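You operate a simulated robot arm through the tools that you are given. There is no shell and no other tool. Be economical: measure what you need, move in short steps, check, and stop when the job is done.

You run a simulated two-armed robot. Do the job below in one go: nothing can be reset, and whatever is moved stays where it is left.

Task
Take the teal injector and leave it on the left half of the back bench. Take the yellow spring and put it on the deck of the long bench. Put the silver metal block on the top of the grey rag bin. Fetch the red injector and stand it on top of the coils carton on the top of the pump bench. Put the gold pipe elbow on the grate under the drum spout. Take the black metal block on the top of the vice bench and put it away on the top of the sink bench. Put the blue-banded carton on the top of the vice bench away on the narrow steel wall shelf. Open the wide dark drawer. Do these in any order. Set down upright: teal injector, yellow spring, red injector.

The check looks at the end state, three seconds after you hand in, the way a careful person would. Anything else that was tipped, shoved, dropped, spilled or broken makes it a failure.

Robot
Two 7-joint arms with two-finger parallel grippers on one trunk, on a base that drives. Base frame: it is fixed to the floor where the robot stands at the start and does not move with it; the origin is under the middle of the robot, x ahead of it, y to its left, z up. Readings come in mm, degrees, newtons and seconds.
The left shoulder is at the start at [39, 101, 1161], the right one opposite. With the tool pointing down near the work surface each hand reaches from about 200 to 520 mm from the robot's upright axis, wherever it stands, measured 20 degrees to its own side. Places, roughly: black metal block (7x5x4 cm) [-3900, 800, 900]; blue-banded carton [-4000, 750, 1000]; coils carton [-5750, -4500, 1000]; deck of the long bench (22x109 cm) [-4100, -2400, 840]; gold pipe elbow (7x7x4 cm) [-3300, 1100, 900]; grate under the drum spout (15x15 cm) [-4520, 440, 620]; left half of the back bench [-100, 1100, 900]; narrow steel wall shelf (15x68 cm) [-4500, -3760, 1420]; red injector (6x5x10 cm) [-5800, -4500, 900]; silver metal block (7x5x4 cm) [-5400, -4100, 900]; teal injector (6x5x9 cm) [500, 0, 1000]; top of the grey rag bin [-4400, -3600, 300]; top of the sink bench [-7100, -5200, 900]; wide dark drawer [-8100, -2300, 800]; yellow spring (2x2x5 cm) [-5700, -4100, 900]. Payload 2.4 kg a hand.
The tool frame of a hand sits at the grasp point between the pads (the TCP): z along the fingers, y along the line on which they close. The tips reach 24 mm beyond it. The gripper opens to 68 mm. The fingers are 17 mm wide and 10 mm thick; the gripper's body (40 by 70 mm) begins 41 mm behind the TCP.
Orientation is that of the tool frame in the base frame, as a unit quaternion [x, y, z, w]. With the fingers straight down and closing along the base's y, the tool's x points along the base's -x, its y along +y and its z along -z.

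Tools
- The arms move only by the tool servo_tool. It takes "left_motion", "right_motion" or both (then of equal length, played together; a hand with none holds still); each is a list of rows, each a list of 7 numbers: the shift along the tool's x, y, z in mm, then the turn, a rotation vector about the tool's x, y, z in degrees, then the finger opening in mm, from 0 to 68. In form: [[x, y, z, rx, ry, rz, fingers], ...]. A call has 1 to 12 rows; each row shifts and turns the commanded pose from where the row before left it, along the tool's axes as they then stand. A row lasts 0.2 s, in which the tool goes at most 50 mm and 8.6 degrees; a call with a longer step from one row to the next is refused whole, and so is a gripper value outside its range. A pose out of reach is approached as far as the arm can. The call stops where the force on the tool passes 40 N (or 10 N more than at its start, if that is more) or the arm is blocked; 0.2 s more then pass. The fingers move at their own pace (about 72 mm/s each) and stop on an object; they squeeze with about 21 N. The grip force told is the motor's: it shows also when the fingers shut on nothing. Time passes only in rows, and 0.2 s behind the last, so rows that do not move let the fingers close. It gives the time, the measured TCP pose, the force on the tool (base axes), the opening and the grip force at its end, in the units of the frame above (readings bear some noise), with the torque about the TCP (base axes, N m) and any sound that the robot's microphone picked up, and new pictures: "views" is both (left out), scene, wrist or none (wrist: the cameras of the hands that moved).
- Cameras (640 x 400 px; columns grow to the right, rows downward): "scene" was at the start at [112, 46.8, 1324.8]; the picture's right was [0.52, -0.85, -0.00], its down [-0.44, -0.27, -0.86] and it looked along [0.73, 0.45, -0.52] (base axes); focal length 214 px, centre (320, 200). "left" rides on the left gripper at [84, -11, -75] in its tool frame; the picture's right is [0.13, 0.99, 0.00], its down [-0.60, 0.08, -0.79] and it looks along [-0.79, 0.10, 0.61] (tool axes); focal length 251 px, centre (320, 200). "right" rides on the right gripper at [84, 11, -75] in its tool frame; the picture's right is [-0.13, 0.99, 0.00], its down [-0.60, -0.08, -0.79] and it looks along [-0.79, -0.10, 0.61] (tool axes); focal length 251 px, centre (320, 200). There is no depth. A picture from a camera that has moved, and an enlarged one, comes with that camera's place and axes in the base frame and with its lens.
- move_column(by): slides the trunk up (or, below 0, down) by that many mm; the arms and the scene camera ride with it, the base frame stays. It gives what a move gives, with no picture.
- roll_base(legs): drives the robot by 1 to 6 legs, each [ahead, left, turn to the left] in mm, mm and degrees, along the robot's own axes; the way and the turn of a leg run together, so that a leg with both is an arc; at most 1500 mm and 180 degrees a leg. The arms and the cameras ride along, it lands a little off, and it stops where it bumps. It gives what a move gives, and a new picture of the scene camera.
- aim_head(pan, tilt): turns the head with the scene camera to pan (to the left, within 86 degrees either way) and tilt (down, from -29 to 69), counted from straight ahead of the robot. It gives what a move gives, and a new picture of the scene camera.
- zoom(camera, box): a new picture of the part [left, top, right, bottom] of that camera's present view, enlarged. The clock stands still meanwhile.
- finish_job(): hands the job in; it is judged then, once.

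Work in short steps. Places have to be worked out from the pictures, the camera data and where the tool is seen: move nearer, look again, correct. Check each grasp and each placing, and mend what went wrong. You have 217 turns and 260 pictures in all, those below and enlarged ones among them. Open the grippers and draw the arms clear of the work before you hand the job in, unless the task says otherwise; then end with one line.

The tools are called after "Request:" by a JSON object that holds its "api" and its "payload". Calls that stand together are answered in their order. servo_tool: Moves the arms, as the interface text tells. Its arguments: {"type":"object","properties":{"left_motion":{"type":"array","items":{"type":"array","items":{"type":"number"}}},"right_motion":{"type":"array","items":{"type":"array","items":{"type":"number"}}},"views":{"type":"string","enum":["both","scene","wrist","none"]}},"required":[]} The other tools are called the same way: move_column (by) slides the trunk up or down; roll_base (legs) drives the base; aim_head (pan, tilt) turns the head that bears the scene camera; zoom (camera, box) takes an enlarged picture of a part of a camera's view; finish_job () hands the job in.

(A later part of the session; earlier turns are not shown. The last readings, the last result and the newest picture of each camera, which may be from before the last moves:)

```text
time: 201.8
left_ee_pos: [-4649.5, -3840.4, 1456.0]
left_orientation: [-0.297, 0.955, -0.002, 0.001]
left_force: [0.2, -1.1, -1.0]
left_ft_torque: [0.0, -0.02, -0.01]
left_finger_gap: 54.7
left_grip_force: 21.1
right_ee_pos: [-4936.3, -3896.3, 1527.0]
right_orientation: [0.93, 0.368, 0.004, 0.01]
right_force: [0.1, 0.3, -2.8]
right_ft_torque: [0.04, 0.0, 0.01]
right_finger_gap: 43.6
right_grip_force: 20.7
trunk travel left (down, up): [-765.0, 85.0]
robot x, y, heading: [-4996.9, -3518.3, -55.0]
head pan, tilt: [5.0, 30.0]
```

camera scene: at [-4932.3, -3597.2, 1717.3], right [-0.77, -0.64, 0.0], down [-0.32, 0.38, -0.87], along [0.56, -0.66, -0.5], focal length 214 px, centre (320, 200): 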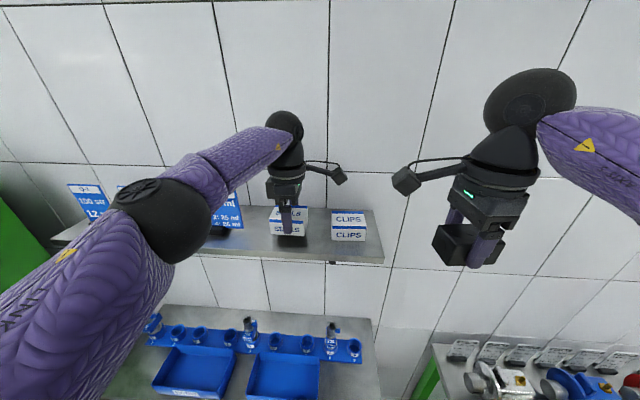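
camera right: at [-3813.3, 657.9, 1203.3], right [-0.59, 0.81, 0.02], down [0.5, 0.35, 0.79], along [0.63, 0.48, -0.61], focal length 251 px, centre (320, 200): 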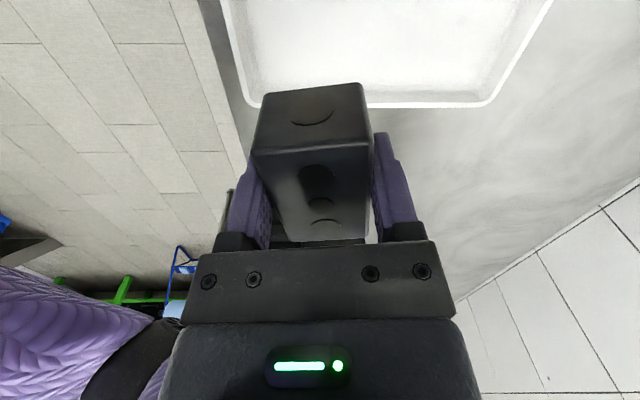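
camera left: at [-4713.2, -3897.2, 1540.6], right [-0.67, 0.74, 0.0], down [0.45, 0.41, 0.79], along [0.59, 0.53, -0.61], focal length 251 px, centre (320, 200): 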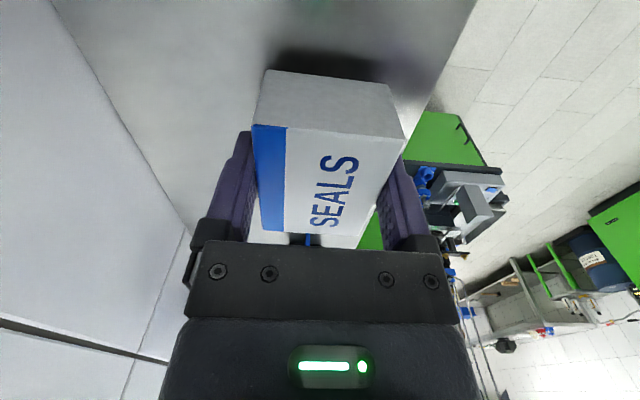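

Request:
{"api": "servo_tool", "payload": {"left_motion": [[0, 0, 3, 0, 0, 0, 40], [0, 0, 0, 0, 0, 0, 40]], "views": "none"}}

Request:
{"api": "servo_tool", "payload": {"left_motion": [[0, 0, 3, 0, 0, 0, 40], [0, 0, 0, 0, 0, 0, 40]], "views": "wrist"}}

```text
time: 202.4
left_ee_pos: [-4650.1, -3839.2, 1454.1]
left_orientation: [-0.297, 0.955, -0.002, 0.0]
left_force: [1.9, -4.0, 16.2]
left_ft_torque: [0.08, 0.09, 0.04]
left_finger_gap: 54.9
left_grip_force: 20.6
right_ee_pos: [-4937.5, -3895.2, 1528.0]
right_orientation: [0.929, 0.369, 0.004, 0.01]
right_force: [0.2, 0.3, -2.0]
right_ft_torque: [0.05, 0.01, -0.02]
right_finger_gap: 43.8
right_grip_force: 20.8
trunk travel left (down, up): [-765.0, 85.0]
robot x, y, heading: [-4995.4, -3514.1, -55.0]
head pan, tilt: [5.0, 30.0]
```

```text
time: 203.1
left_ee_pos: [-4651.2, -3839.8, 1450.8]
left_orientation: [-0.297, 0.955, -0.001, 0.0]
left_force: [2.1, -3.4, 16.5]
left_ft_torque: [-0.02, 0.0, -0.02]
left_finger_gap: 54.9
left_grip_force: 20.9
right_ee_pos: [-4938.7, -3895.9, 1527.1]
right_orientation: [0.929, 0.369, 0.004, 0.01]
right_force: [0.1, -0.3, -2.3]
right_ft_torque: [0.02, -0.01, -0.05]
right_finger_gap: 43.7
right_grip_force: 20.8
trunk travel left (down, up): [-765.0, 85.0]
robot x, y, heading: [-4995.2, -3512.8, -54.9]
head pan, tilt: [5.0, 30.0]
camera left: at [-4713.9, -3895.9, 1523.7], right [-0.67, 0.74, 0.0], down [0.45, 0.41, 0.79], along [0.59, 0.53, -0.61], focal length 251 px, centre (320, 200)
```

left: 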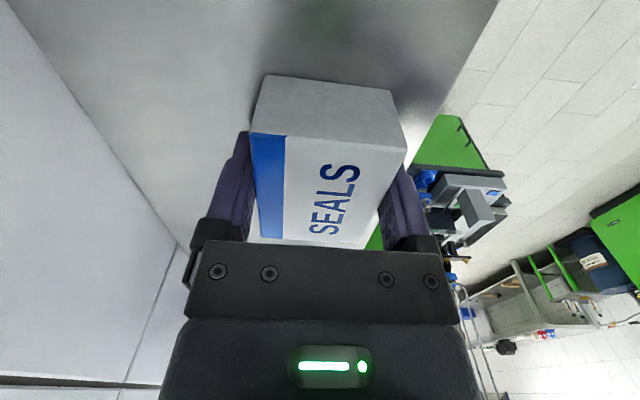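

Firm contact with the shelf. Relieve 2 mm, open, and rise straight up.

Request:
{"api": "servo_tool", "payload": {"left_motion": [[0, 0, -2, 0, 0, 0, 50], [0, 0, 0, 0, 0, 0, 58], [0, 0, 0, 0, 0, 0, 66], [0, 0, 0, 0, 0, 0, 68], [0, 0, -10, 0, 0, 0, 68], [0, 0, -25, 0, 0, 0, 68], [0, 0, -30, 0, 0, 0, 68], [0, 0, 0, 0, 0, 0, 68]], "views": "both"}}

```text
time: 204.8
left_ee_pos: [-4650.8, -3838.0, 1518.0]
left_orientation: [-0.296, 0.955, -0.001, 0.001]
left_force: [-0.2, 0.3, 0.1]
left_ft_torque: [-0.01, 0.03, 0.0]
left_finger_gap: 68.2
left_grip_force: 0.0
right_ee_pos: [-4936.4, -3895.8, 1526.9]
right_orientation: [0.93, 0.368, 0.003, 0.01]
right_force: [-0.2, 0.3, -2.8]
right_ft_torque: [-0.02, 0.02, 0.0]
right_finger_gap: 43.9
right_grip_force: 21.3
trunk travel left (down, up): [-765.0, 85.0]
robot x, y, heading: [-4994.8, -3517.9, -55.2]
head pan, tilt: [5.0, 30.0]
camera scene: at [-4931.7, -3596.3, 1717.3], right [-0.77, -0.64, 0.0], down [-0.32, 0.38, -0.87], along [0.56, -0.66, -0.5], focal length 214 px, centre (320, 200)
camera left: at [-4714.1, -3893.9, 1591.2], right [-0.67, 0.74, 0.0], down [0.45, 0.41, 0.79], along [0.59, 0.53, -0.61], focal length 251 px, centre (320, 200)
```

scene: 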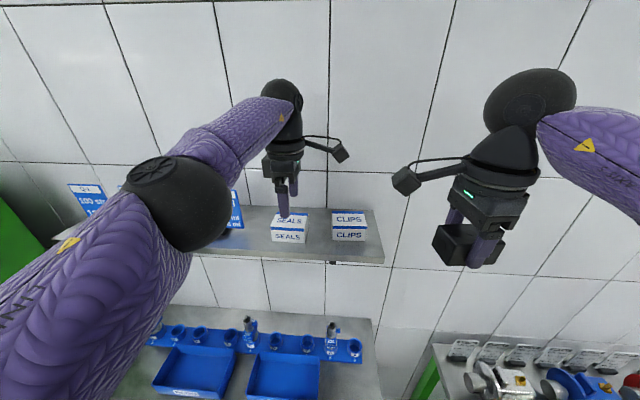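
left: 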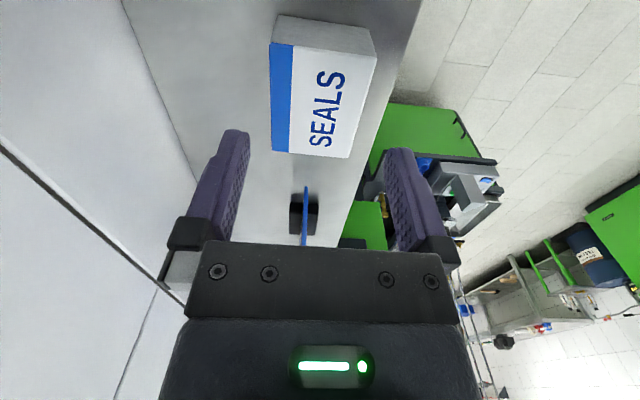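

Carton sits on the shelf beside CLIPS. I back off, lower the trunk, and move right to view the pump bench.

Request:
{"api": "roll_base", "payload": {"legs": [[-450, 0, 0], [0, -700, 0]]}}

Request:
{"api": "move_column", "payload": {"by": -330}}

Request:
{"api": "aim_head", "payload": {"pan": 0, "tilt": 32}}

```text
time: 211.1
left_ee_pos: [-5490.7, -3874.0, 1517.1]
left_orientation: [-0.299, 0.954, -0.001, 0.001]
left_force: [-0.3, -0.2, 1.0]
left_ft_torque: [0.0, 0.03, -0.02]
left_finger_gap: 68.0
left_grip_force: 0.1
right_ee_pos: [-5776.7, -3933.9, 1527.0]
right_orientation: [0.929, 0.369, 0.004, 0.01]
right_force: [-0.3, -0.3, -2.2]
right_ft_torque: [0.06, -0.02, -0.01]
right_finger_gap: 44.1
right_grip_force: 21.2
trunk travel left (down, up): [-765.0, 85.0]
robot x, y, heading: [-5840.1, -3557.6, -54.5]
head pan, tilt: [5.0, 30.0]
camera scene: at [-5773.8, -3634.8, 1717.4], right [-0.76, -0.65, 0.0], down [-0.32, 0.38, -0.87], along [0.56, -0.66, -0.5], focal length 214 px, centre (320, 200)
```

scene: 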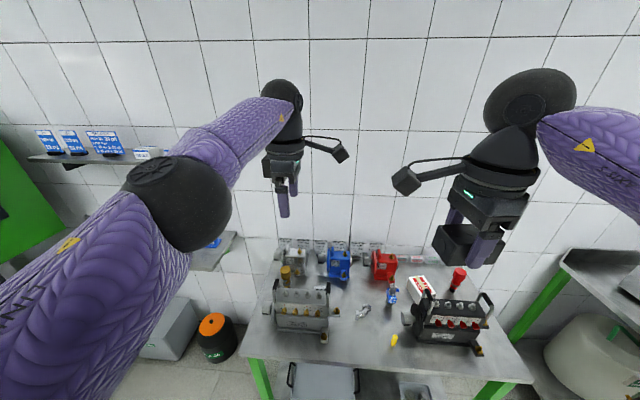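

```text
time: 214.3
left_ee_pos: [-5491.0, -3873.2, 1188.1]
left_orientation: [-0.299, 0.954, -0.001, 0.001]
left_force: [0.5, -0.1, 0.6]
left_ft_torque: [-0.02, 0.01, 0.0]
left_finger_gap: 68.0
left_grip_force: 0.1
right_ee_pos: [-5776.5, -3933.7, 1198.0]
right_orientation: [0.929, 0.371, 0.004, 0.01]
right_force: [-0.5, -0.6, -2.3]
right_ft_torque: [0.0, -0.03, -0.01]
right_finger_gap: 43.8
right_grip_force: 21.1
trunk travel left (down, up): [-435.0, 415.0]
robot x, y, heading: [-5835.3, -3558.6, -54.8]
head pan, tilt: [5.0, 30.0]
```

```text
time: 215.0
left_ee_pos: [-5491.4, -3874.8, 1188.0]
left_orientation: [-0.299, 0.954, -0.001, 0.0]
left_force: [-1.3, -0.1, 0.0]
left_ft_torque: [-0.04, 0.01, 0.0]
left_finger_gap: 67.8
left_grip_force: 0.1
right_ee_pos: [-5777.4, -3934.6, 1196.4]
right_orientation: [0.929, 0.371, 0.005, 0.009]
right_force: [0.6, -0.1, -2.3]
right_ft_torque: [-0.02, 0.02, 0.04]
right_finger_gap: 43.9
right_grip_force: 20.8
trunk travel left (down, up): [-435.0, 415.0]
robot x, y, heading: [-5840.1, -3559.4, -54.3]
head pan, tilt: [0.0, 32.0]
camera scene: at [-5770.8, -3652.0, 1383.7], right [-0.82, -0.58, 0.0], down [-0.31, 0.43, -0.85], along [0.49, -0.69, -0.53], focal length 214 px, centre (320, 200)
```

scene: 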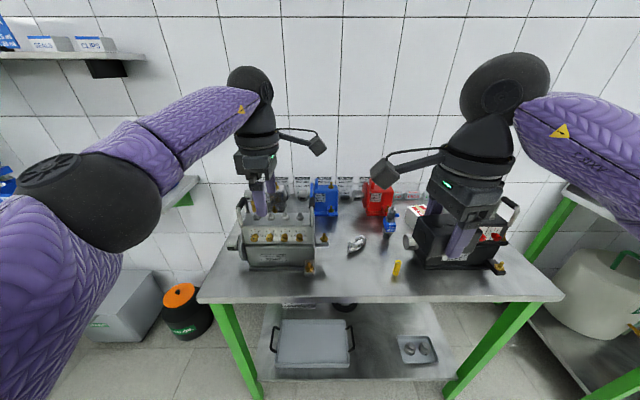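

Zoom on the bench top.

Request:
{"api": "zoom", "payload": {"camera": "scene", "box": [220, 170, 380, 300]}}

Request:
{"api": "zoom", "payload": {"camera": "scene", "box": [360, 170, 540, 300]}}

```text
3.08 times, centred on (300, 235) of scene
camera zoom: at [-5770.8, -3652.0, 1383.7], right [-0.82, -0.58, 0.0], down [-0.31, 0.43, -0.85], along [0.49, -0.69, -0.53], focal length 660 px, centre (382, 92)
```

zoom: 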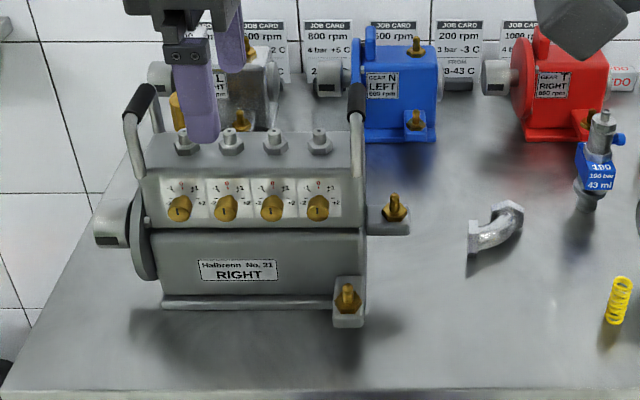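

```text
3.08 times, centred on (450, 235) of scene
camera zoom: at [-5770.8, -3652.0, 1383.7], right [-0.82, -0.58, 0.0], down [-0.31, 0.43, -0.85], along [0.49, -0.69, -0.53], focal length 660 px, centre (-80, 92)
```

zoom: 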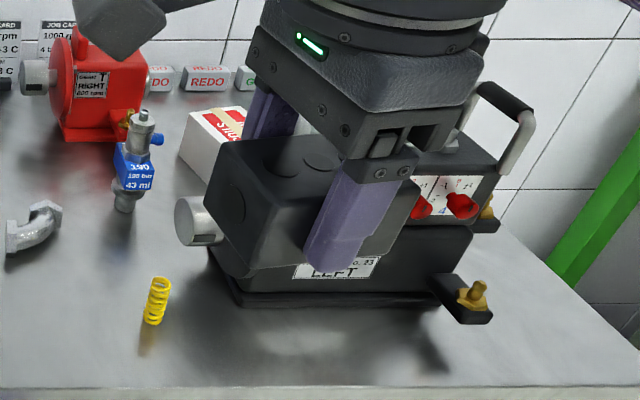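

The silver block isn't visible; it may be hidden behind the RIGHT pump. I raise the trunk and look down.

Request:
{"api": "move_column", "payload": {"by": 330}}

Request:
{"api": "aim_head", "payload": {"pan": 0, "tilt": 45}}

Request:
{"api": "zoom", "payload": {"camera": "scene", "box": [220, 170, 540, 370]}}

```text
time: 218.2
left_ee_pos: [-5490.9, -3874.2, 1517.5]
left_orientation: [-0.299, 0.954, -0.001, 0.001]
left_force: [0.2, -0.3, 0.0]
left_ft_torque: [-0.01, 0.02, 0.01]
left_finger_gap: 67.9
left_grip_force: 0.0
right_ee_pos: [-5777.6, -3933.9, 1527.5]
right_orientation: [0.929, 0.37, 0.003, 0.01]
right_force: [0.1, -0.2, -3.4]
right_ft_torque: [0.03, -0.01, -0.03]
right_finger_gap: 43.6
right_grip_force: 21.1
trunk travel left (down, up): [-765.0, 85.0]
robot x, y, heading: [-5837.5, -3557.4, -54.7]
head pan, tilt: [0.0, 32.0]
```

```text
time: 219.0
left_ee_pos: [-5491.1, -3874.2, 1518.6]
left_orientation: [-0.299, 0.954, -0.001, 0.001]
left_force: [0.0, 0.1, -0.3]
left_ft_torque: [0.03, 0.01, 0.04]
left_finger_gap: 67.9
left_grip_force: 0.0
right_ee_pos: [-5777.9, -3935.1, 1526.6]
right_orientation: [0.929, 0.37, 0.004, 0.01]
right_force: [0.1, -0.8, -2.2]
right_ft_torque: [0.01, -0.01, 0.02]
right_finger_gap: 43.7
right_grip_force: 21.0
trunk travel left (down, up): [-765.0, 85.0]
robot x, y, heading: [-5838.6, -3553.5, -54.6]
head pan, tilt: [0.0, 45.0]
camera scene: at [-5785.1, -3632.0, 1694.8], right [-0.82, -0.58, 0.0], down [-0.41, 0.58, -0.71], along [0.41, -0.58, -0.71], focal length 214 px, centre (320, 200)
```

scene: 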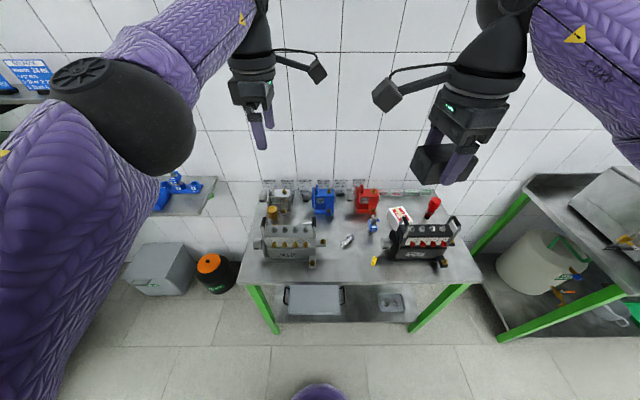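

```text
2.00 times, centred on (380, 270) of scene
camera zoom: at [-5785.1, -3632.0, 1694.8], right [-0.82, -0.58, 0.0], down [-0.41, 0.58, -0.71], along [0.41, -0.58, -0.71], focal length 429 px, centre (200, 60)
```

zoom: 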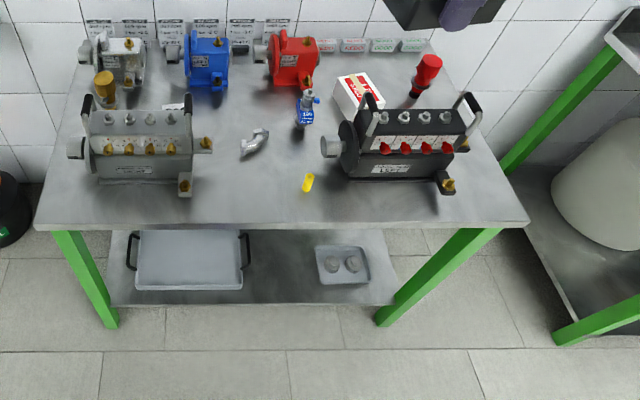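

A light object behind the RIGHT pump matches the silver block, at ≈(-5381,-4104). I drive in 200 mm and lower the trunk to inspect with the left wrist camera.

Request:
{"api": "roll_base", "payload": {"legs": [[200, 0, 0]]}}

Request:
{"api": "move_column", "payload": {"by": -350}}

Request:
{"api": "servo_tool", "payload": {"left_motion": [[30, 0, 0, 0, 0, 0, 68], [0, 0, 0, 0, 0, 0, 68]], "views": "both"}}

```text
time: 220.6
left_ee_pos: [-5374.1, -4035.5, 1518.0]
left_orientation: [-0.301, 0.954, -0.001, 0.0]
left_force: [-0.5, -0.7, 0.4]
left_ft_torque: [-0.02, -0.01, 0.03]
left_finger_gap: 67.9
left_grip_force: 0.0
right_ee_pos: [-5658.0, -4096.8, 1527.7]
right_orientation: [0.928, 0.373, 0.003, 0.01]
right_force: [0.7, 0.6, -2.4]
right_ft_torque: [-0.01, 0.03, 0.0]
right_finger_gap: 43.9
right_grip_force: 21.1
trunk travel left (down, up): [-765.0, 85.0]
robot x, y, heading: [-5723.6, -3720.3, -54.4]
head pan, tilt: [0.0, 45.0]
camera scene: at [-5668.6, -3794.7, 1694.7], right [-0.81, -0.58, 0.0], down [-0.41, 0.58, -0.71], along [0.41, -0.57, -0.71], focal length 214 px, centre (320, 200)
```

scene: 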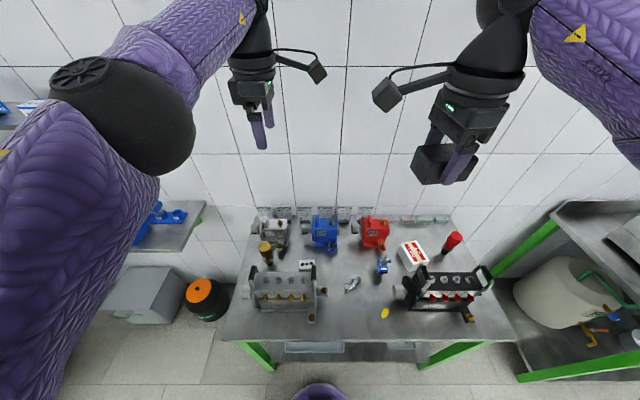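

```text
time: 224.0
left_ee_pos: [-5372.5, -4035.6, 1168.5]
left_orientation: [-0.3, 0.954, -0.002, 0.001]
left_force: [-1.2, -0.7, 0.3]
left_ft_torque: [-0.02, -0.01, -0.03]
left_finger_gap: 68.0
left_grip_force: 0.0
right_ee_pos: [-5660.2, -4096.8, 1177.2]
right_orientation: [0.928, 0.372, 0.004, 0.01]
right_force: [1.1, -0.7, -3.2]
right_ft_torque: [0.0, 0.02, 0.02]
right_finger_gap: 43.8
right_grip_force: 20.7
trunk travel left (down, up): [-415.0, 434.0]
robot x, y, heading: [-5723.2, -3720.5, -54.5]
head pan, tilt: [0.0, 45.0]
```

```text
time: 224.6
left_ee_pos: [-5399.5, -4051.9, 1167.5]
left_orientation: [-0.301, 0.954, -0.001, 0.0]
left_force: [0.2, -0.9, 0.3]
left_ft_torque: [0.0, 0.01, -0.02]
left_finger_gap: 68.0
left_grip_force: 0.1
right_ee_pos: [-5660.2, -4094.4, 1178.0]
right_orientation: [0.928, 0.373, 0.004, 0.009]
right_force: [0.2, -0.2, -2.2]
right_ft_torque: [0.01, -0.03, 0.0]
right_finger_gap: 43.6
right_grip_force: 20.9
trunk travel left (down, up): [-415.0, 434.0]
robot x, y, heading: [-5722.4, -3722.0, -54.3]
head pan, tilt: [0.0, 45.0]
camera scene: at [-5657.8, -3809.5, 1344.1], right [-0.81, -0.58, 0.0], down [-0.41, 0.58, -0.71], along [0.41, -0.57, -0.71], focal length 214 px, centre (320, 200)
camera left: at [-5461.9, -4109.6, 1240.7], right [-0.68, 0.74, 0.0], down [0.45, 0.41, 0.79], along [0.58, 0.54, -0.61], focal length 251 px, centre (320, 200)
```

scene: 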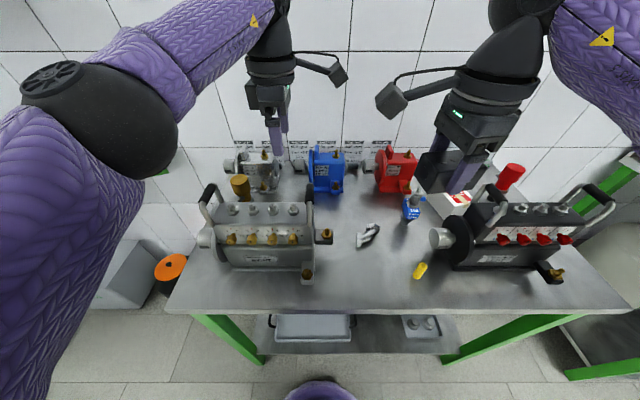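
left: 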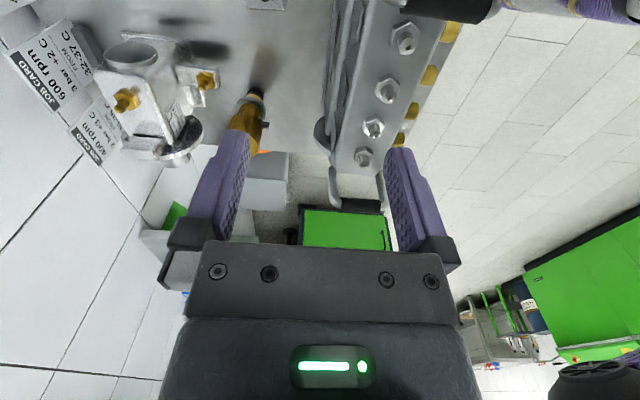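

Block lies at the image edge of the left wrist view. I move the left hand 110 mm right so its camera sees the block and the gap to the pump.

Request:
{"api": "servo_tool", "payload": {"left_motion": [[37, 0, 0, 0, 0, 0, 68], [37, 0, 0, 0, 0, 0, 68], [37, 0, 0, 0, 0, 0, 68], [0, 0, 0, 0, 0, 0, 68]], "views": "wrist"}}

```text
time: 225.6
left_ee_pos: [-5488.8, -4091.1, 1159.7]
left_orientation: [-0.301, 0.954, -0.002, 0.0]
left_force: [-1.1, 0.1, 1.0]
left_ft_torque: [0.0, 0.02, 0.02]
left_finger_gap: 67.9
left_grip_force: 0.1
left hand out of reach, approached as far as the arm can: row 2, 3
right_ee_pos: [-5658.5, -4097.1, 1176.8]
right_orientation: [0.928, 0.373, 0.004, 0.01]
right_force: [-0.4, 0.2, -2.4]
right_ft_torque: [-0.01, 0.03, -0.04]
right_finger_gap: 43.9
right_grip_force: 20.8
trunk travel left (down, up): [-415.0, 434.0]
robot x, y, heading: [-5717.2, -3721.6, -54.3]
head pan, tilt: [0.0, 45.0]
camera left: at [-5551.7, -4148.5, 1234.0], right [-0.68, 0.74, 0.0], down [0.45, 0.41, 0.79], along [0.59, 0.53, -0.61], focal length 251 px, centre (320, 200)
```

left: 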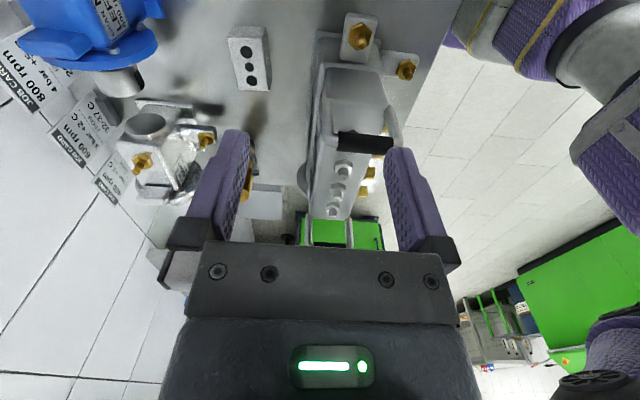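

The left forearm would foul the pump's handle, so the right arm must take the silver block later (after dropping the black one). Meanwhile the left hand fetches the yellow spring at ≈(-5703,-4101): I move back and right.

Request:
{"api": "roll_base", "payload": {"legs": [[-110, -290, 0]]}}

Request:
{"api": "servo_tool", "payload": {"left_motion": [[0, 0, 20, 0, 0, 0, 50], [0, 0, 0, 0, 0, 0, 50]], "views": "both"}}

```text
time: 227.7
left_ee_pos: [-5792.5, -4173.6, 1161.3]
left_orientation: [-0.304, 0.953, -0.002, 0.0]
left_force: [0.9, 0.4, 0.6]
left_ft_torque: [0.01, -0.02, 0.03]
left_finger_gap: 68.0
left_grip_force: 0.0
right_ee_pos: [-5963.3, -4180.4, 1177.3]
right_orientation: [0.927, 0.376, 0.004, 0.009]
right_force: [0.2, 0.8, -2.6]
right_ft_torque: [0.04, 0.01, 0.0]
right_finger_gap: 44.1
right_grip_force: 20.7
trunk travel left (down, up): [-415.0, 434.0]
robot x, y, heading: [-6025.8, -3798.5, -54.3]
head pan, tilt: [0.0, 45.0]
camera scene: at [-5962.8, -3892.8, 1344.1], right [-0.81, -0.59, 0.0], down [-0.41, 0.57, -0.71], along [0.41, -0.57, -0.71], focal length 214 px, centre (320, 200)
```

scene: 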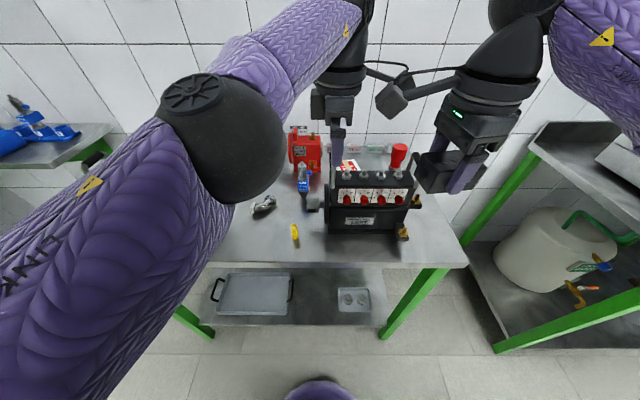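

```text
time: 228.3
left_ee_pos: [-5791.6, -4173.4, 1139.8]
left_orientation: [-0.304, 0.953, -0.002, 0.0]
left_force: [0.2, 0.4, -0.7]
left_ft_torque: [0.0, 0.0, -0.04]
left_finger_gap: 49.8
left_grip_force: 0.1
right_ee_pos: [-5961.8, -4179.6, 1177.4]
right_orientation: [0.927, 0.375, 0.004, 0.01]
right_force: [0.3, -0.5, -3.0]
right_ft_torque: [0.0, -0.02, -0.01]
right_finger_gap: 43.7
right_grip_force: 20.9
trunk travel left (down, up): [-415.0, 434.0]
robot x, y, heading: [-6025.4, -3805.0, -54.2]
head pan, tilt: [0.0, 45.0]
camera scene: at [-5962.1, -3892.6, 1344.1], right [-0.81, -0.59, 0.0], down [-0.41, 0.57, -0.71], along [0.41, -0.57, -0.71], focal length 214 px, centre (320, 200)
camera left: at [-5854.7, -4231.2, 1213.6], right [-0.68, 0.73, 0.0], down [0.45, 0.42, 0.79], along [0.58, 0.54, -0.61], focal length 251 px, centre (320, 200)
```

scene: 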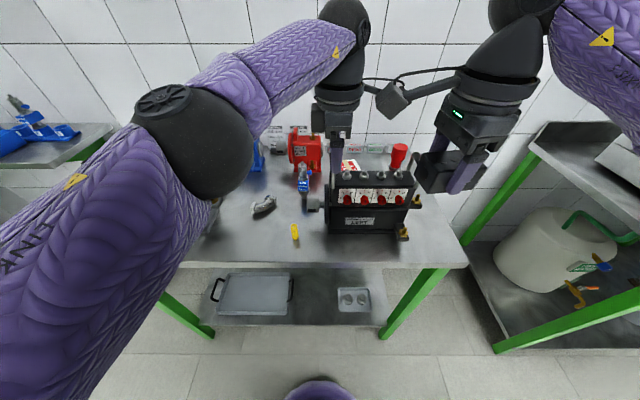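
left: 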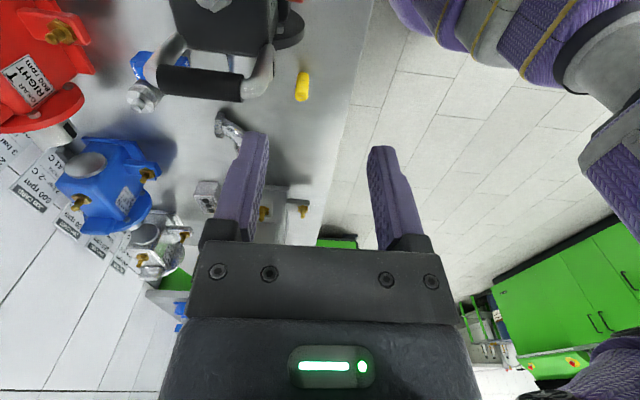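

Spring seen ~70 mm left of the hand. Move over it and re-look lower.

Request:
{"api": "servo_tool", "payload": {"left_motion": [[-35, -5, 20, 0, 0, 0, 50], [-36, -5, 30, 0, 0, 0, 50], [0, 0, 35, 0, 0, 0, 50], [0, 0, 0, 0, 0, 0, 50]], "views": "wrist"}}

```text
time: 229.3
left_ee_pos: [-5729.4, -4140.7, 1053.0]
left_orientation: [-0.304, 0.953, -0.002, 0.001]
left_force: [0.7, 0.3, 0.5]
left_ft_torque: [0.01, 0.0, 0.02]
left_finger_gap: 49.9
left_grip_force: 0.0
right_ee_pos: [-5962.1, -4178.6, 1177.3]
right_orientation: [0.927, 0.376, 0.004, 0.01]
right_force: [0.1, 0.1, -2.4]
right_ft_torque: [0.01, -0.02, 0.01]
right_finger_gap: 44.1
right_grip_force: 20.9
trunk travel left (down, up): [-415.0, 434.0]
robot x, y, heading: [-6027.5, -3801.4, -54.1]
head pan, tilt: [0.0, 45.0]
camera left: at [-5790.9, -4198.3, 1126.5], right [-0.68, 0.73, 0.0], down [0.45, 0.42, 0.79], along [0.58, 0.54, -0.61], focal length 251 px, centre (320, 200)
```

left: 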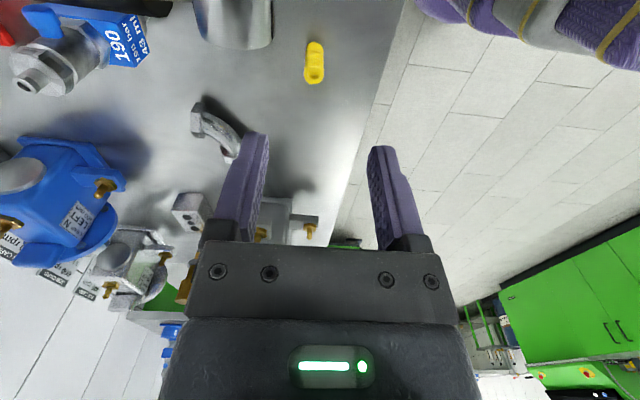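

Spring is centred under the hand (−4 mm in y). Descend to grip height and close.

Request:
{"api": "servo_tool", "payload": {"left_motion": [[0, -4, 40, 0, 0, 0, 50], [0, 0, 40, 0, 0, 0, 50], [0, 0, 40, 0, 0, 0, 50], [0, 0, 0, 0, 0, 0, 50]], "views": "wrist"}}

```text
time: 230.1
left_ee_pos: [-5725.3, -4148.8, 955.6]
left_orientation: [-0.303, 0.953, -0.013, -0.006]
left_force: [-0.2, 9.8, 18.0]
left_ft_torque: [-1.28, 0.4, -0.43]
left_finger_gap: 48.7
left_grip_force: 0.1
right_ee_pos: [-5962.2, -4176.8, 1178.6]
right_orientation: [0.927, 0.376, 0.003, 0.01]
right_force: [-0.1, -0.3, -2.6]
right_ft_torque: [-0.02, 0.0, 0.02]
right_finger_gap: 44.0
right_grip_force: 20.8
trunk travel left (down, up): [-415.0, 434.0]
robot x, y, heading: [-6025.4, -3800.9, -54.2]
head pan, tilt: [0.0, 45.0]
stopped in row 3 (left hand): the force on the tool passed its limit at 85 N (the readings are from after the stop); the commanded pose is now the measured one
camera left: at [-5787.4, -4204.7, 1030.4], right [-0.68, 0.73, -0.02], down [0.45, 0.44, 0.78], along [0.58, 0.52, -0.63], focal length 251 px, centre (320, 200)
```

left: 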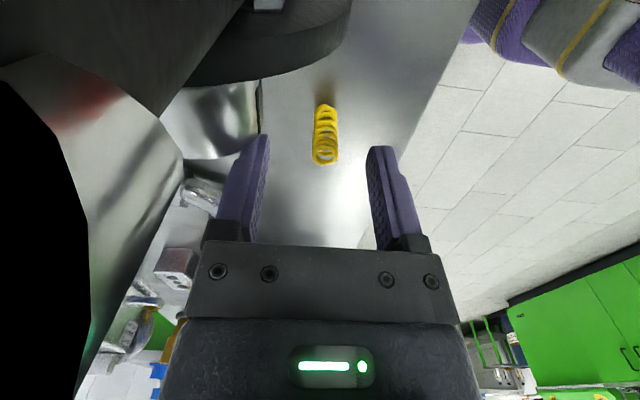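

The wrist camera hit the LEFT pump's side. I back straight up and check whether the pump moved.

Request:
{"api": "servo_tool", "payload": {"left_motion": [[0, 0, -20, 0, 0, 0, 50], [0, 0, -40, 0, 0, 0, 50], [0, 0, -40, 0, 0, 0, 50], [0, 0, -30, 0, 0, 0, 50], [0, 0, 0, 0, 0, 0, 50]], "views": "both"}}

Request:
{"api": "zoom", "payload": {"camera": "scene", "box": [220, 110, 480, 270]}}

```text
time: 231.3
left_ee_pos: [-5723.8, -4146.6, 1082.7]
left_orientation: [-0.304, 0.953, -0.01, -0.005]
left_force: [-0.3, 0.8, 0.2]
left_ft_torque: [-0.01, 0.01, -0.01]
left_finger_gap: 49.9
left_grip_force: 0.1
right_ee_pos: [-5963.3, -4179.8, 1177.0]
right_orientation: [0.927, 0.376, 0.004, 0.009]
right_force: [-0.2, 0.0, -2.5]
right_ft_torque: [-0.01, -0.01, 0.0]
right_finger_gap: 43.9
right_grip_force: 20.9
trunk travel left (down, up): [-415.0, 434.0]
robot x, y, heading: [-6027.8, -3800.7, -54.4]
head pan, tilt: [0.0, 45.0]
camera scene: at [-5962.2, -3892.6, 1344.1], right [-0.81, -0.59, 0.0], down [-0.41, 0.57, -0.71], along [0.41, -0.57, -0.71], focal length 214 px, centre (320, 200)
camera left: at [-5786.7, -4202.7, 1157.1], right [-0.68, 0.73, -0.01], down [0.45, 0.43, 0.78], along [0.58, 0.52, -0.62], focal length 251 px, centre (320, 200)
```

scene: 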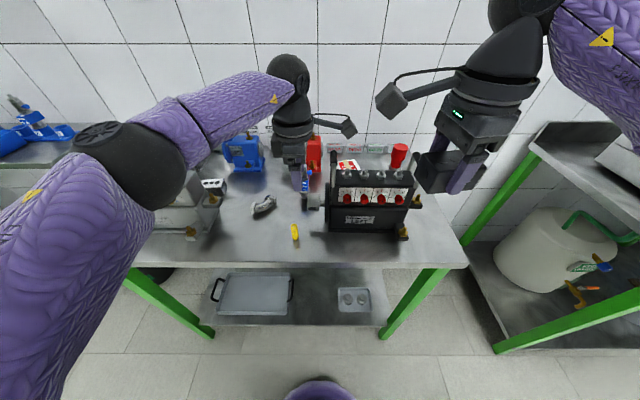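
left: 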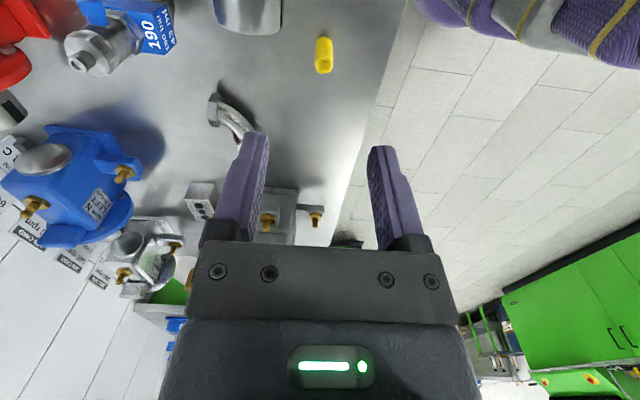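

```text
2.46 times, centred on (350, 190) of scene
camera zoom: at [-5962.2, -3892.6, 1344.1], right [-0.81, -0.59, 0.0], down [-0.41, 0.57, -0.71], along [0.41, -0.57, -0.71], focal length 528 px, centre (246, 225)
```

zoom: 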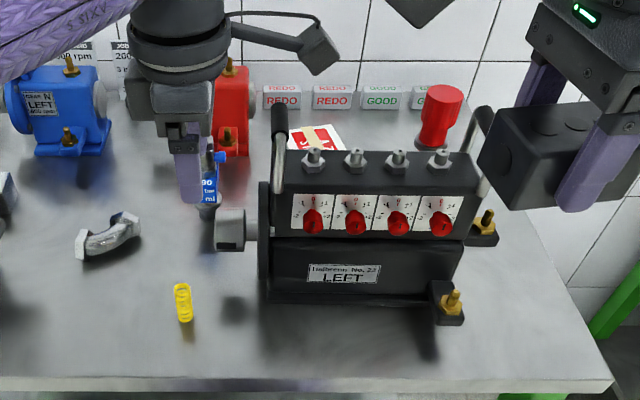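

The pump is unmoved. I rotate the left hand +90° so its camera points back to me, away from the pump.

Request:
{"api": "servo_tool", "payload": {"left_motion": [[0, 0, -3, 0, 0, 8.2, 50], [0, 0, -3, 0, 0, 8.2, 50], [0, 0, 0, 0, 0, 8.2, 50], [0, 0, 0, 0, 0, 8.2, 50], [0, 0, 0, 0, 0, 8.2, 50], [0, 0, 0, 0, 0, 8.2, 50], [0, 0, 0, 0, 0, 8.2, 50], [0, 0, 0, 0, 0, 8.2, 50], [0, 0, 0, 0, 0, 8.2, 50], [0, 0, 0, 0, 0, 8.2, 50], [0, 0, 0, 0, 0, 8.2, 50], [0, 0, 0, 0, 0, 0, 50]], "views": "wrist"}}

```text
time: 233.9
left_ee_pos: [-5724.2, -4148.0, 1088.1]
left_orientation: [0.462, 0.887, -0.012, 0.004]
left_force: [0.4, -0.7, -0.3]
left_ft_torque: [0.03, -0.02, 0.01]
left_finger_gap: 50.1
left_grip_force: 0.4
right_ee_pos: [-5961.9, -4179.1, 1177.0]
right_orientation: [0.927, 0.375, 0.003, 0.01]
right_force: [0.5, -0.2, -2.9]
right_ft_torque: [-0.02, -0.01, 0.02]
right_finger_gap: 43.8
right_grip_force: 21.0
trunk travel left (down, up): [-415.0, 434.0]
robot x, y, heading: [-6027.5, -3802.3, -54.0]
head pan, tilt: [0.0, 45.0]
camera left: at [-5781.6, -4083.3, 1160.2], right [0.74, 0.67, -0.02], down [0.41, -0.43, 0.8], along [0.53, -0.6, -0.6], focal length 251 px, centre (320, 200)
```

left: 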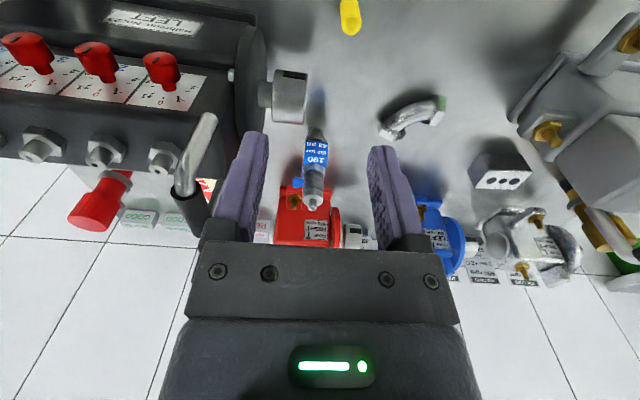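

Spring is 19 mm back and 20 mm left of the hand. Shift and descend half-way.

Request:
{"api": "servo_tool", "payload": {"left_motion": [[10, 10, 20, 0, 0, 0, 50], [9, 10, 30, 0, 0, 0, 50], [0, 0, 30, 0, 0, 0, 50], [0, 0, 0, 0, 0, 0, 50]], "views": "wrist"}}

```text
time: 234.9
left_ee_pos: [-5718.9, -4122.3, 1008.3]
left_orientation: [0.461, 0.887, -0.011, 0.004]
left_force: [1.4, -1.0, 0.0]
left_ft_torque: [0.02, 0.01, 0.02]
left_finger_gap: 50.0
left_grip_force: 0.1
right_ee_pos: [-5961.7, -4179.3, 1176.1]
right_orientation: [0.927, 0.375, 0.003, 0.009]
right_force: [-0.4, 0.2, -3.7]
right_ft_torque: [-0.02, 0.0, -0.02]
right_finger_gap: 43.9
right_grip_force: 20.8
trunk travel left (down, up): [-415.0, 434.0]
robot x, y, heading: [-6022.7, -3801.2, -54.1]
head pan, tilt: [0.0, 45.0]
camera left: at [-5775.6, -4057.8, 1079.6], right [0.74, 0.68, -0.02], down [0.41, -0.43, 0.8], along [0.53, -0.6, -0.6], focal length 251 px, centre (320, 200)
```

left: 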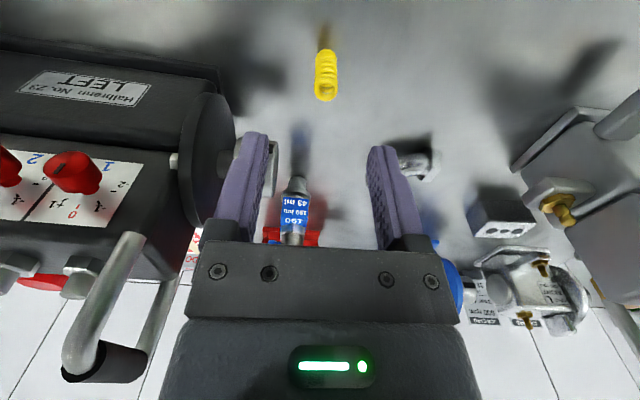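

Adjust 10 mm back and descend to 932.

Request:
{"api": "servo_tool", "payload": {"left_motion": [[10, 2, 15, 0, 0, 0, 50], [0, 0, 25, 0, 0, 0, 50], [0, 0, 20, 0, 0, 0, 50], [0, 0, 14, 0, 0, 0, 50], [0, 0, 0, 0, 0, 0, 50]], "views": "wrist"}}

```text
time: 236.1
left_ee_pos: [-5723.2, -4113.5, 934.4]
left_orientation: [0.461, 0.887, -0.01, 0.004]
left_force: [0.7, 0.8, -0.2]
left_ft_torque: [0.04, 0.0, -0.01]
left_finger_gap: 50.0
left_grip_force: 0.0
right_ee_pos: [-5962.5, -4179.5, 1177.7]
right_orientation: [0.927, 0.374, 0.004, 0.009]
right_force: [-0.7, -0.5, -3.4]
right_ft_torque: [0.01, -0.01, -0.02]
right_finger_gap: 43.6
right_grip_force: 21.0
trunk travel left (down, up): [-415.0, 434.0]
robot x, y, heading: [-6022.0, -3801.8, -54.2]
head pan, tilt: [0.0, 45.0]
camera left: at [-5780.9, -4050.3, 1007.1], right [0.74, 0.68, -0.02], down [0.41, -0.43, 0.8], along [0.53, -0.6, -0.6], focal length 251 px, centre (320, 200)
```

left: 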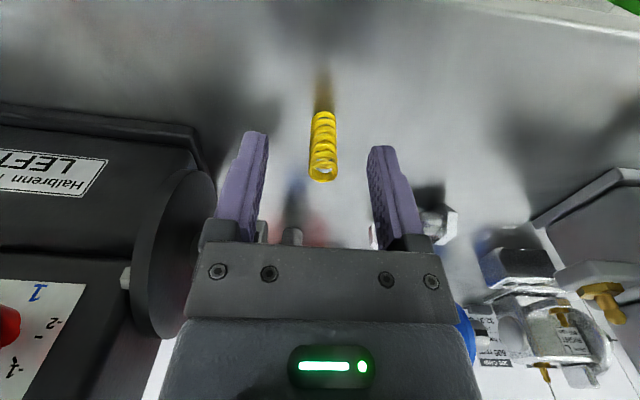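

Spring is 11 mm nearer; shift, lower 6 mm and close.

Request:
{"api": "servo_tool", "payload": {"left_motion": [[11, 0, 0, 0, 0, 0, 50], [0, 1, 6, 0, 0, 0, 50], [0, 0, 0, 0, 0, 0, 30], [0, 0, 0, 0, 0, 0, 10], [0, 0, 0, 0, 0, 0, 10], [0, 0, 0, 0, 0, 0, 10]], "views": "wrist"}}

```text
time: 237.5
left_ee_pos: [-5729.2, -4105.4, 929.5]
left_orientation: [0.461, 0.887, -0.011, 0.004]
left_force: [-0.8, 0.2, 0.5]
left_ft_torque: [-0.02, 0.01, 0.0]
left_finger_gap: 9.8
left_grip_force: 0.0
right_ee_pos: [-5961.2, -4180.0, 1177.0]
right_orientation: [0.927, 0.376, 0.003, 0.009]
right_force: [0.7, 0.1, -3.3]
right_ft_torque: [0.0, -0.02, 0.02]
right_finger_gap: 43.6
right_grip_force: 21.3
trunk travel left (down, up): [-415.0, 434.0]
robot x, y, heading: [-6029.3, -3803.7, -53.9]
head pan, tilt: [0.0, 45.0]
camera left: at [-5786.7, -4040.9, 1000.4], right [0.74, 0.68, -0.02], down [0.41, -0.43, 0.8], along [0.53, -0.6, -0.6], focal length 251 px, centre (320, 200)
```

left: 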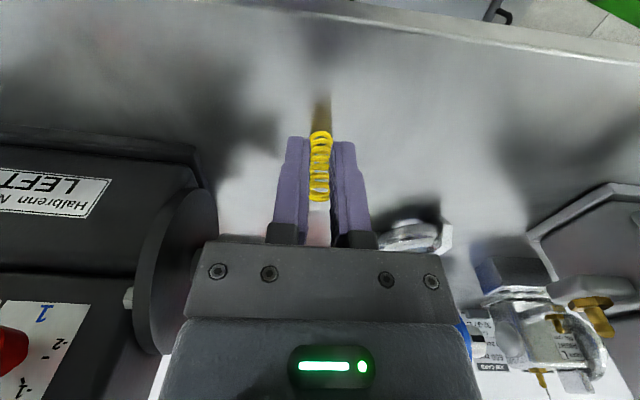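

Fingers stopped at the commanded 10 mm with the spring between. Command full closure to grip.

Request:
{"api": "servo_tool", "payload": {"left_motion": [[0, 0, 0, 0, 0, 0, 0], [0, 0, 0, 0, 0, 0, 0], [0, 0, 0, 0, 0, 0, 0]], "views": "wrist"}}

```text
time: 238.3
left_ee_pos: [-5729.6, -4105.2, 928.1]
left_orientation: [0.461, 0.888, -0.011, 0.004]
left_force: [0.1, -0.8, -0.3]
left_ft_torque: [0.0, -0.03, -0.02]
left_finger_gap: 0.1
left_grip_force: 21.1
right_ee_pos: [-5961.4, -4178.4, 1177.0]
right_orientation: [0.927, 0.375, 0.004, 0.009]
right_force: [0.0, 0.1, -3.6]
right_ft_torque: [0.01, -0.04, -0.03]
right_finger_gap: 44.0
right_grip_force: 20.7
trunk travel left (down, up): [-415.0, 434.0]
robot x, y, heading: [-6027.7, -3806.4, -53.9]
head pan, tilt: [0.0, 45.0]
camera left: at [-5786.7, -4040.9, 1000.4], right [0.74, 0.68, -0.02], down [0.41, -0.43, 0.8], along [0.53, -0.6, -0.6], focal length 251 px, centre (320, 200)
```

left: 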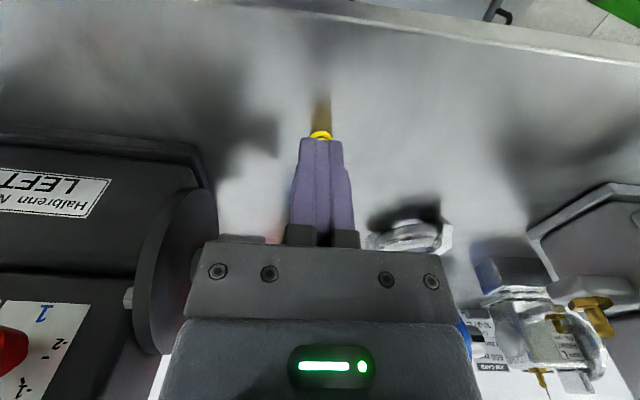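

The fingers closed in front of the spring: the bench is actually lower (~870), so the spring is ~19 mm further forward. Open, move forward 19 mm and down 25 mm.

Request:
{"api": "servo_tool", "payload": {"left_motion": [[0, 0, 0, 0, 0, 0, 46], [0, 0, 0, 0, 0, 0, 46], [-19, 0, 0, 0, 0, 0, 46], [0, 0, 12, 0, 0, 0, 46], [0, 0, 10, 0, 0, 0, 46], [0, 0, 0, 0, 0, 0, 46]], "views": "wrist"}}

```text
time: 239.7
left_ee_pos: [-5717.6, -4121.2, 906.6]
left_orientation: [0.461, 0.887, -0.011, 0.005]
left_force: [-0.4, -0.4, 0.8]
left_ft_torque: [0.03, 0.03, -0.05]
left_finger_gap: 46.0
left_grip_force: 0.2
right_ee_pos: [-5962.2, -4180.2, 1177.2]
right_orientation: [0.927, 0.375, 0.004, 0.009]
right_force: [0.0, 0.4, -3.4]
right_ft_torque: [0.03, 0.01, -0.01]
right_finger_gap: 43.9
right_grip_force: 21.2
trunk travel left (down, up): [-415.0, 434.0]
robot x, y, heading: [-6024.0, -3805.8, -54.0]
head pan, tilt: [0.0, 45.0]
camera left: at [-5776.0, -4057.3, 978.0], right [0.74, 0.68, -0.02], down [0.41, -0.43, 0.8], along [0.53, -0.6, -0.6], focal length 251 px, centre (320, 200)
```

left: 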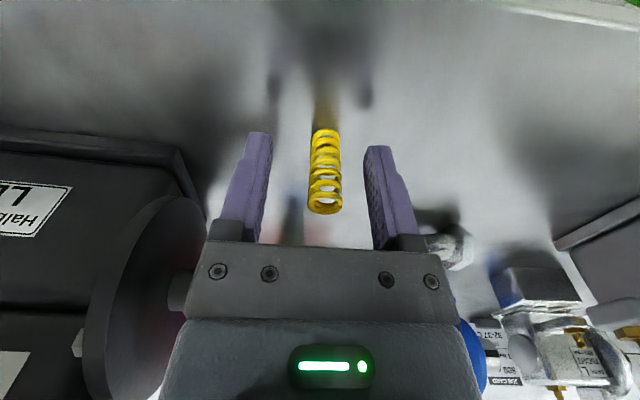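

Consistent now: spring is on the finger axis (868–920). Lower 5 mm and close.

Request:
{"api": "servo_tool", "payload": {"left_motion": [[0, 0, 5, 0, 0, 0, 46], [0, 0, 0, 0, 0, 0, 25], [0, 0, 0, 0, 0, 0, 5], [0, 0, 0, 0, 0, 0, 5], [0, 0, 0, 0, 0, 0, 5]], "views": "wrist"}}

```text
time: 240.9
left_ee_pos: [-5718.7, -4122.4, 901.2]
left_orientation: [0.46, 0.888, -0.011, 0.004]
left_force: [0.6, -0.2, 0.0]
left_ft_torque: [0.0, 0.0, -0.02]
left_finger_gap: 4.9
left_grip_force: 0.0
right_ee_pos: [-5962.6, -4179.4, 1177.6]
right_orientation: [0.927, 0.375, 0.004, 0.008]
right_force: [-0.3, 0.7, -2.6]
right_ft_torque: [0.04, -0.02, -0.06]
right_finger_gap: 43.8
right_grip_force: 21.2
trunk travel left (down, up): [-415.0, 434.0]
robot x, y, heading: [-6026.5, -3800.1, -53.9]
head pan, tilt: [0.0, 45.0]
camera left: at [-5775.7, -4057.5, 973.5], right [0.74, 0.68, -0.02], down [0.41, -0.43, 0.8], along [0.53, -0.6, -0.6], focal length 251 px, centre (320, 200)
```

left: 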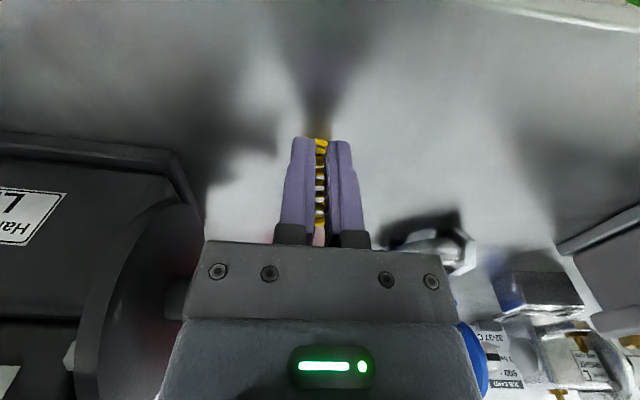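

Still in front of it. Re-solving with ring centres gives bench ≈856 and spring ~15 mm further forward. Open, move forward 16 mm, left 3, down 12.

Request:
{"api": "servo_tool", "payload": {"left_motion": [[0, 0, 0, 0, 0, 0, 40], [0, 0, 0, 0, 0, 0, 46], [-16, 3, 0, 0, 0, 0, 46], [0, 0, 7, 0, 0, 0, 46], [0, 0, 5, 0, 0, 0, 46], [0, 0, 0, 0, 0, 0, 46]], "views": "wrist"}}

```text
time: 242.3
left_ee_pos: [-5707.4, -4134.1, 889.2]
left_orientation: [0.461, 0.887, -0.011, 0.004]
left_force: [0.5, -0.3, 0.3]
left_ft_torque: [0.01, 0.01, -0.01]
left_finger_gap: 45.9
left_grip_force: 0.1
right_ee_pos: [-5962.5, -4178.7, 1176.8]
right_orientation: [0.927, 0.375, 0.003, 0.01]
right_force: [0.4, -0.3, -2.8]
right_ft_torque: [-0.01, 0.0, 0.02]
right_finger_gap: 43.8
right_grip_force: 21.2
trunk travel left (down, up): [-415.0, 434.0]
robot x, y, heading: [-6027.6, -3805.9, -54.0]
head pan, tilt: [0.0, 45.0]
camera left: at [-5764.4, -4069.0, 961.4], right [0.74, 0.68, -0.02], down [0.41, -0.43, 0.8], along [0.53, -0.6, -0.6], focal length 251 px, centre (320, 200)
```

left: 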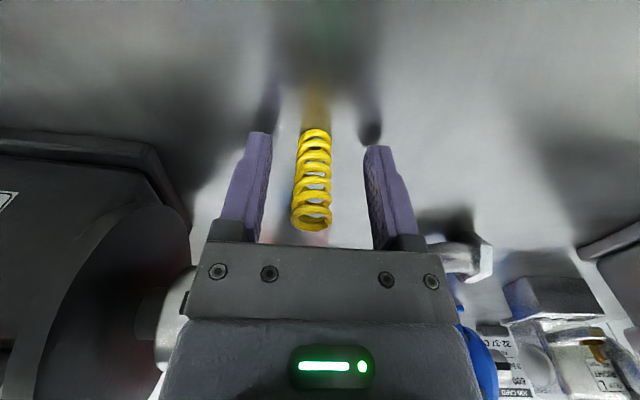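

Now consistent (Ø≈19 mm, 859–908). Shift −3 mm and close.

Request:
{"api": "servo_tool", "payload": {"left_motion": [[-2, -3, 3, 0, 0, 0, 46], [0, 0, 0, 0, 0, 0, 30], [0, 0, 0, 0, 0, 0, 12], [0, 0, 0, 0, 0, 0, 12], [0, 0, 0, 0, 0, 0, 12]], "views": "wrist"}}

```text
time: 243.5
left_ee_pos: [-5708.3, -4136.3, 887.1]
left_orientation: [0.461, 0.887, -0.011, 0.004]
left_force: [0.6, 0.5, 0.0]
left_ft_torque: [-0.01, -0.02, 0.01]
left_finger_gap: 16.9
left_grip_force: 21.1
right_ee_pos: [-5961.7, -4179.8, 1176.3]
right_orientation: [0.927, 0.375, 0.004, 0.009]
right_force: [-0.1, 0.0, -2.8]
right_ft_torque: [0.02, -0.02, 0.0]
right_finger_gap: 43.9
right_grip_force: 20.8
trunk travel left (down, up): [-415.0, 434.0]
robot x, y, heading: [-6025.8, -3803.5, -54.2]
head pan, tilt: [0.0, 45.0]
camera left: at [-5765.8, -4072.0, 958.9], right [0.74, 0.68, -0.02], down [0.41, -0.43, 0.8], along [0.53, -0.6, -0.6], focal length 251 px, centre (320, 200)
```

left: 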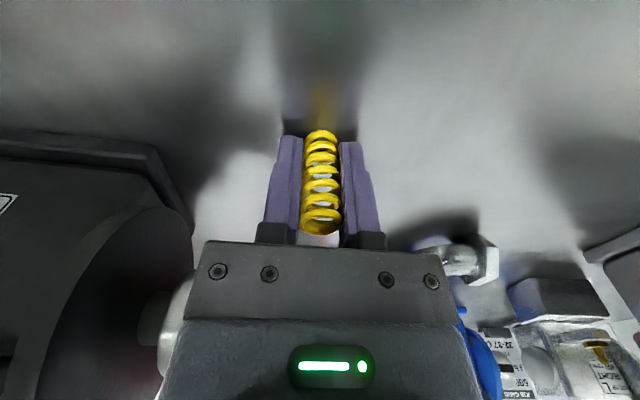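

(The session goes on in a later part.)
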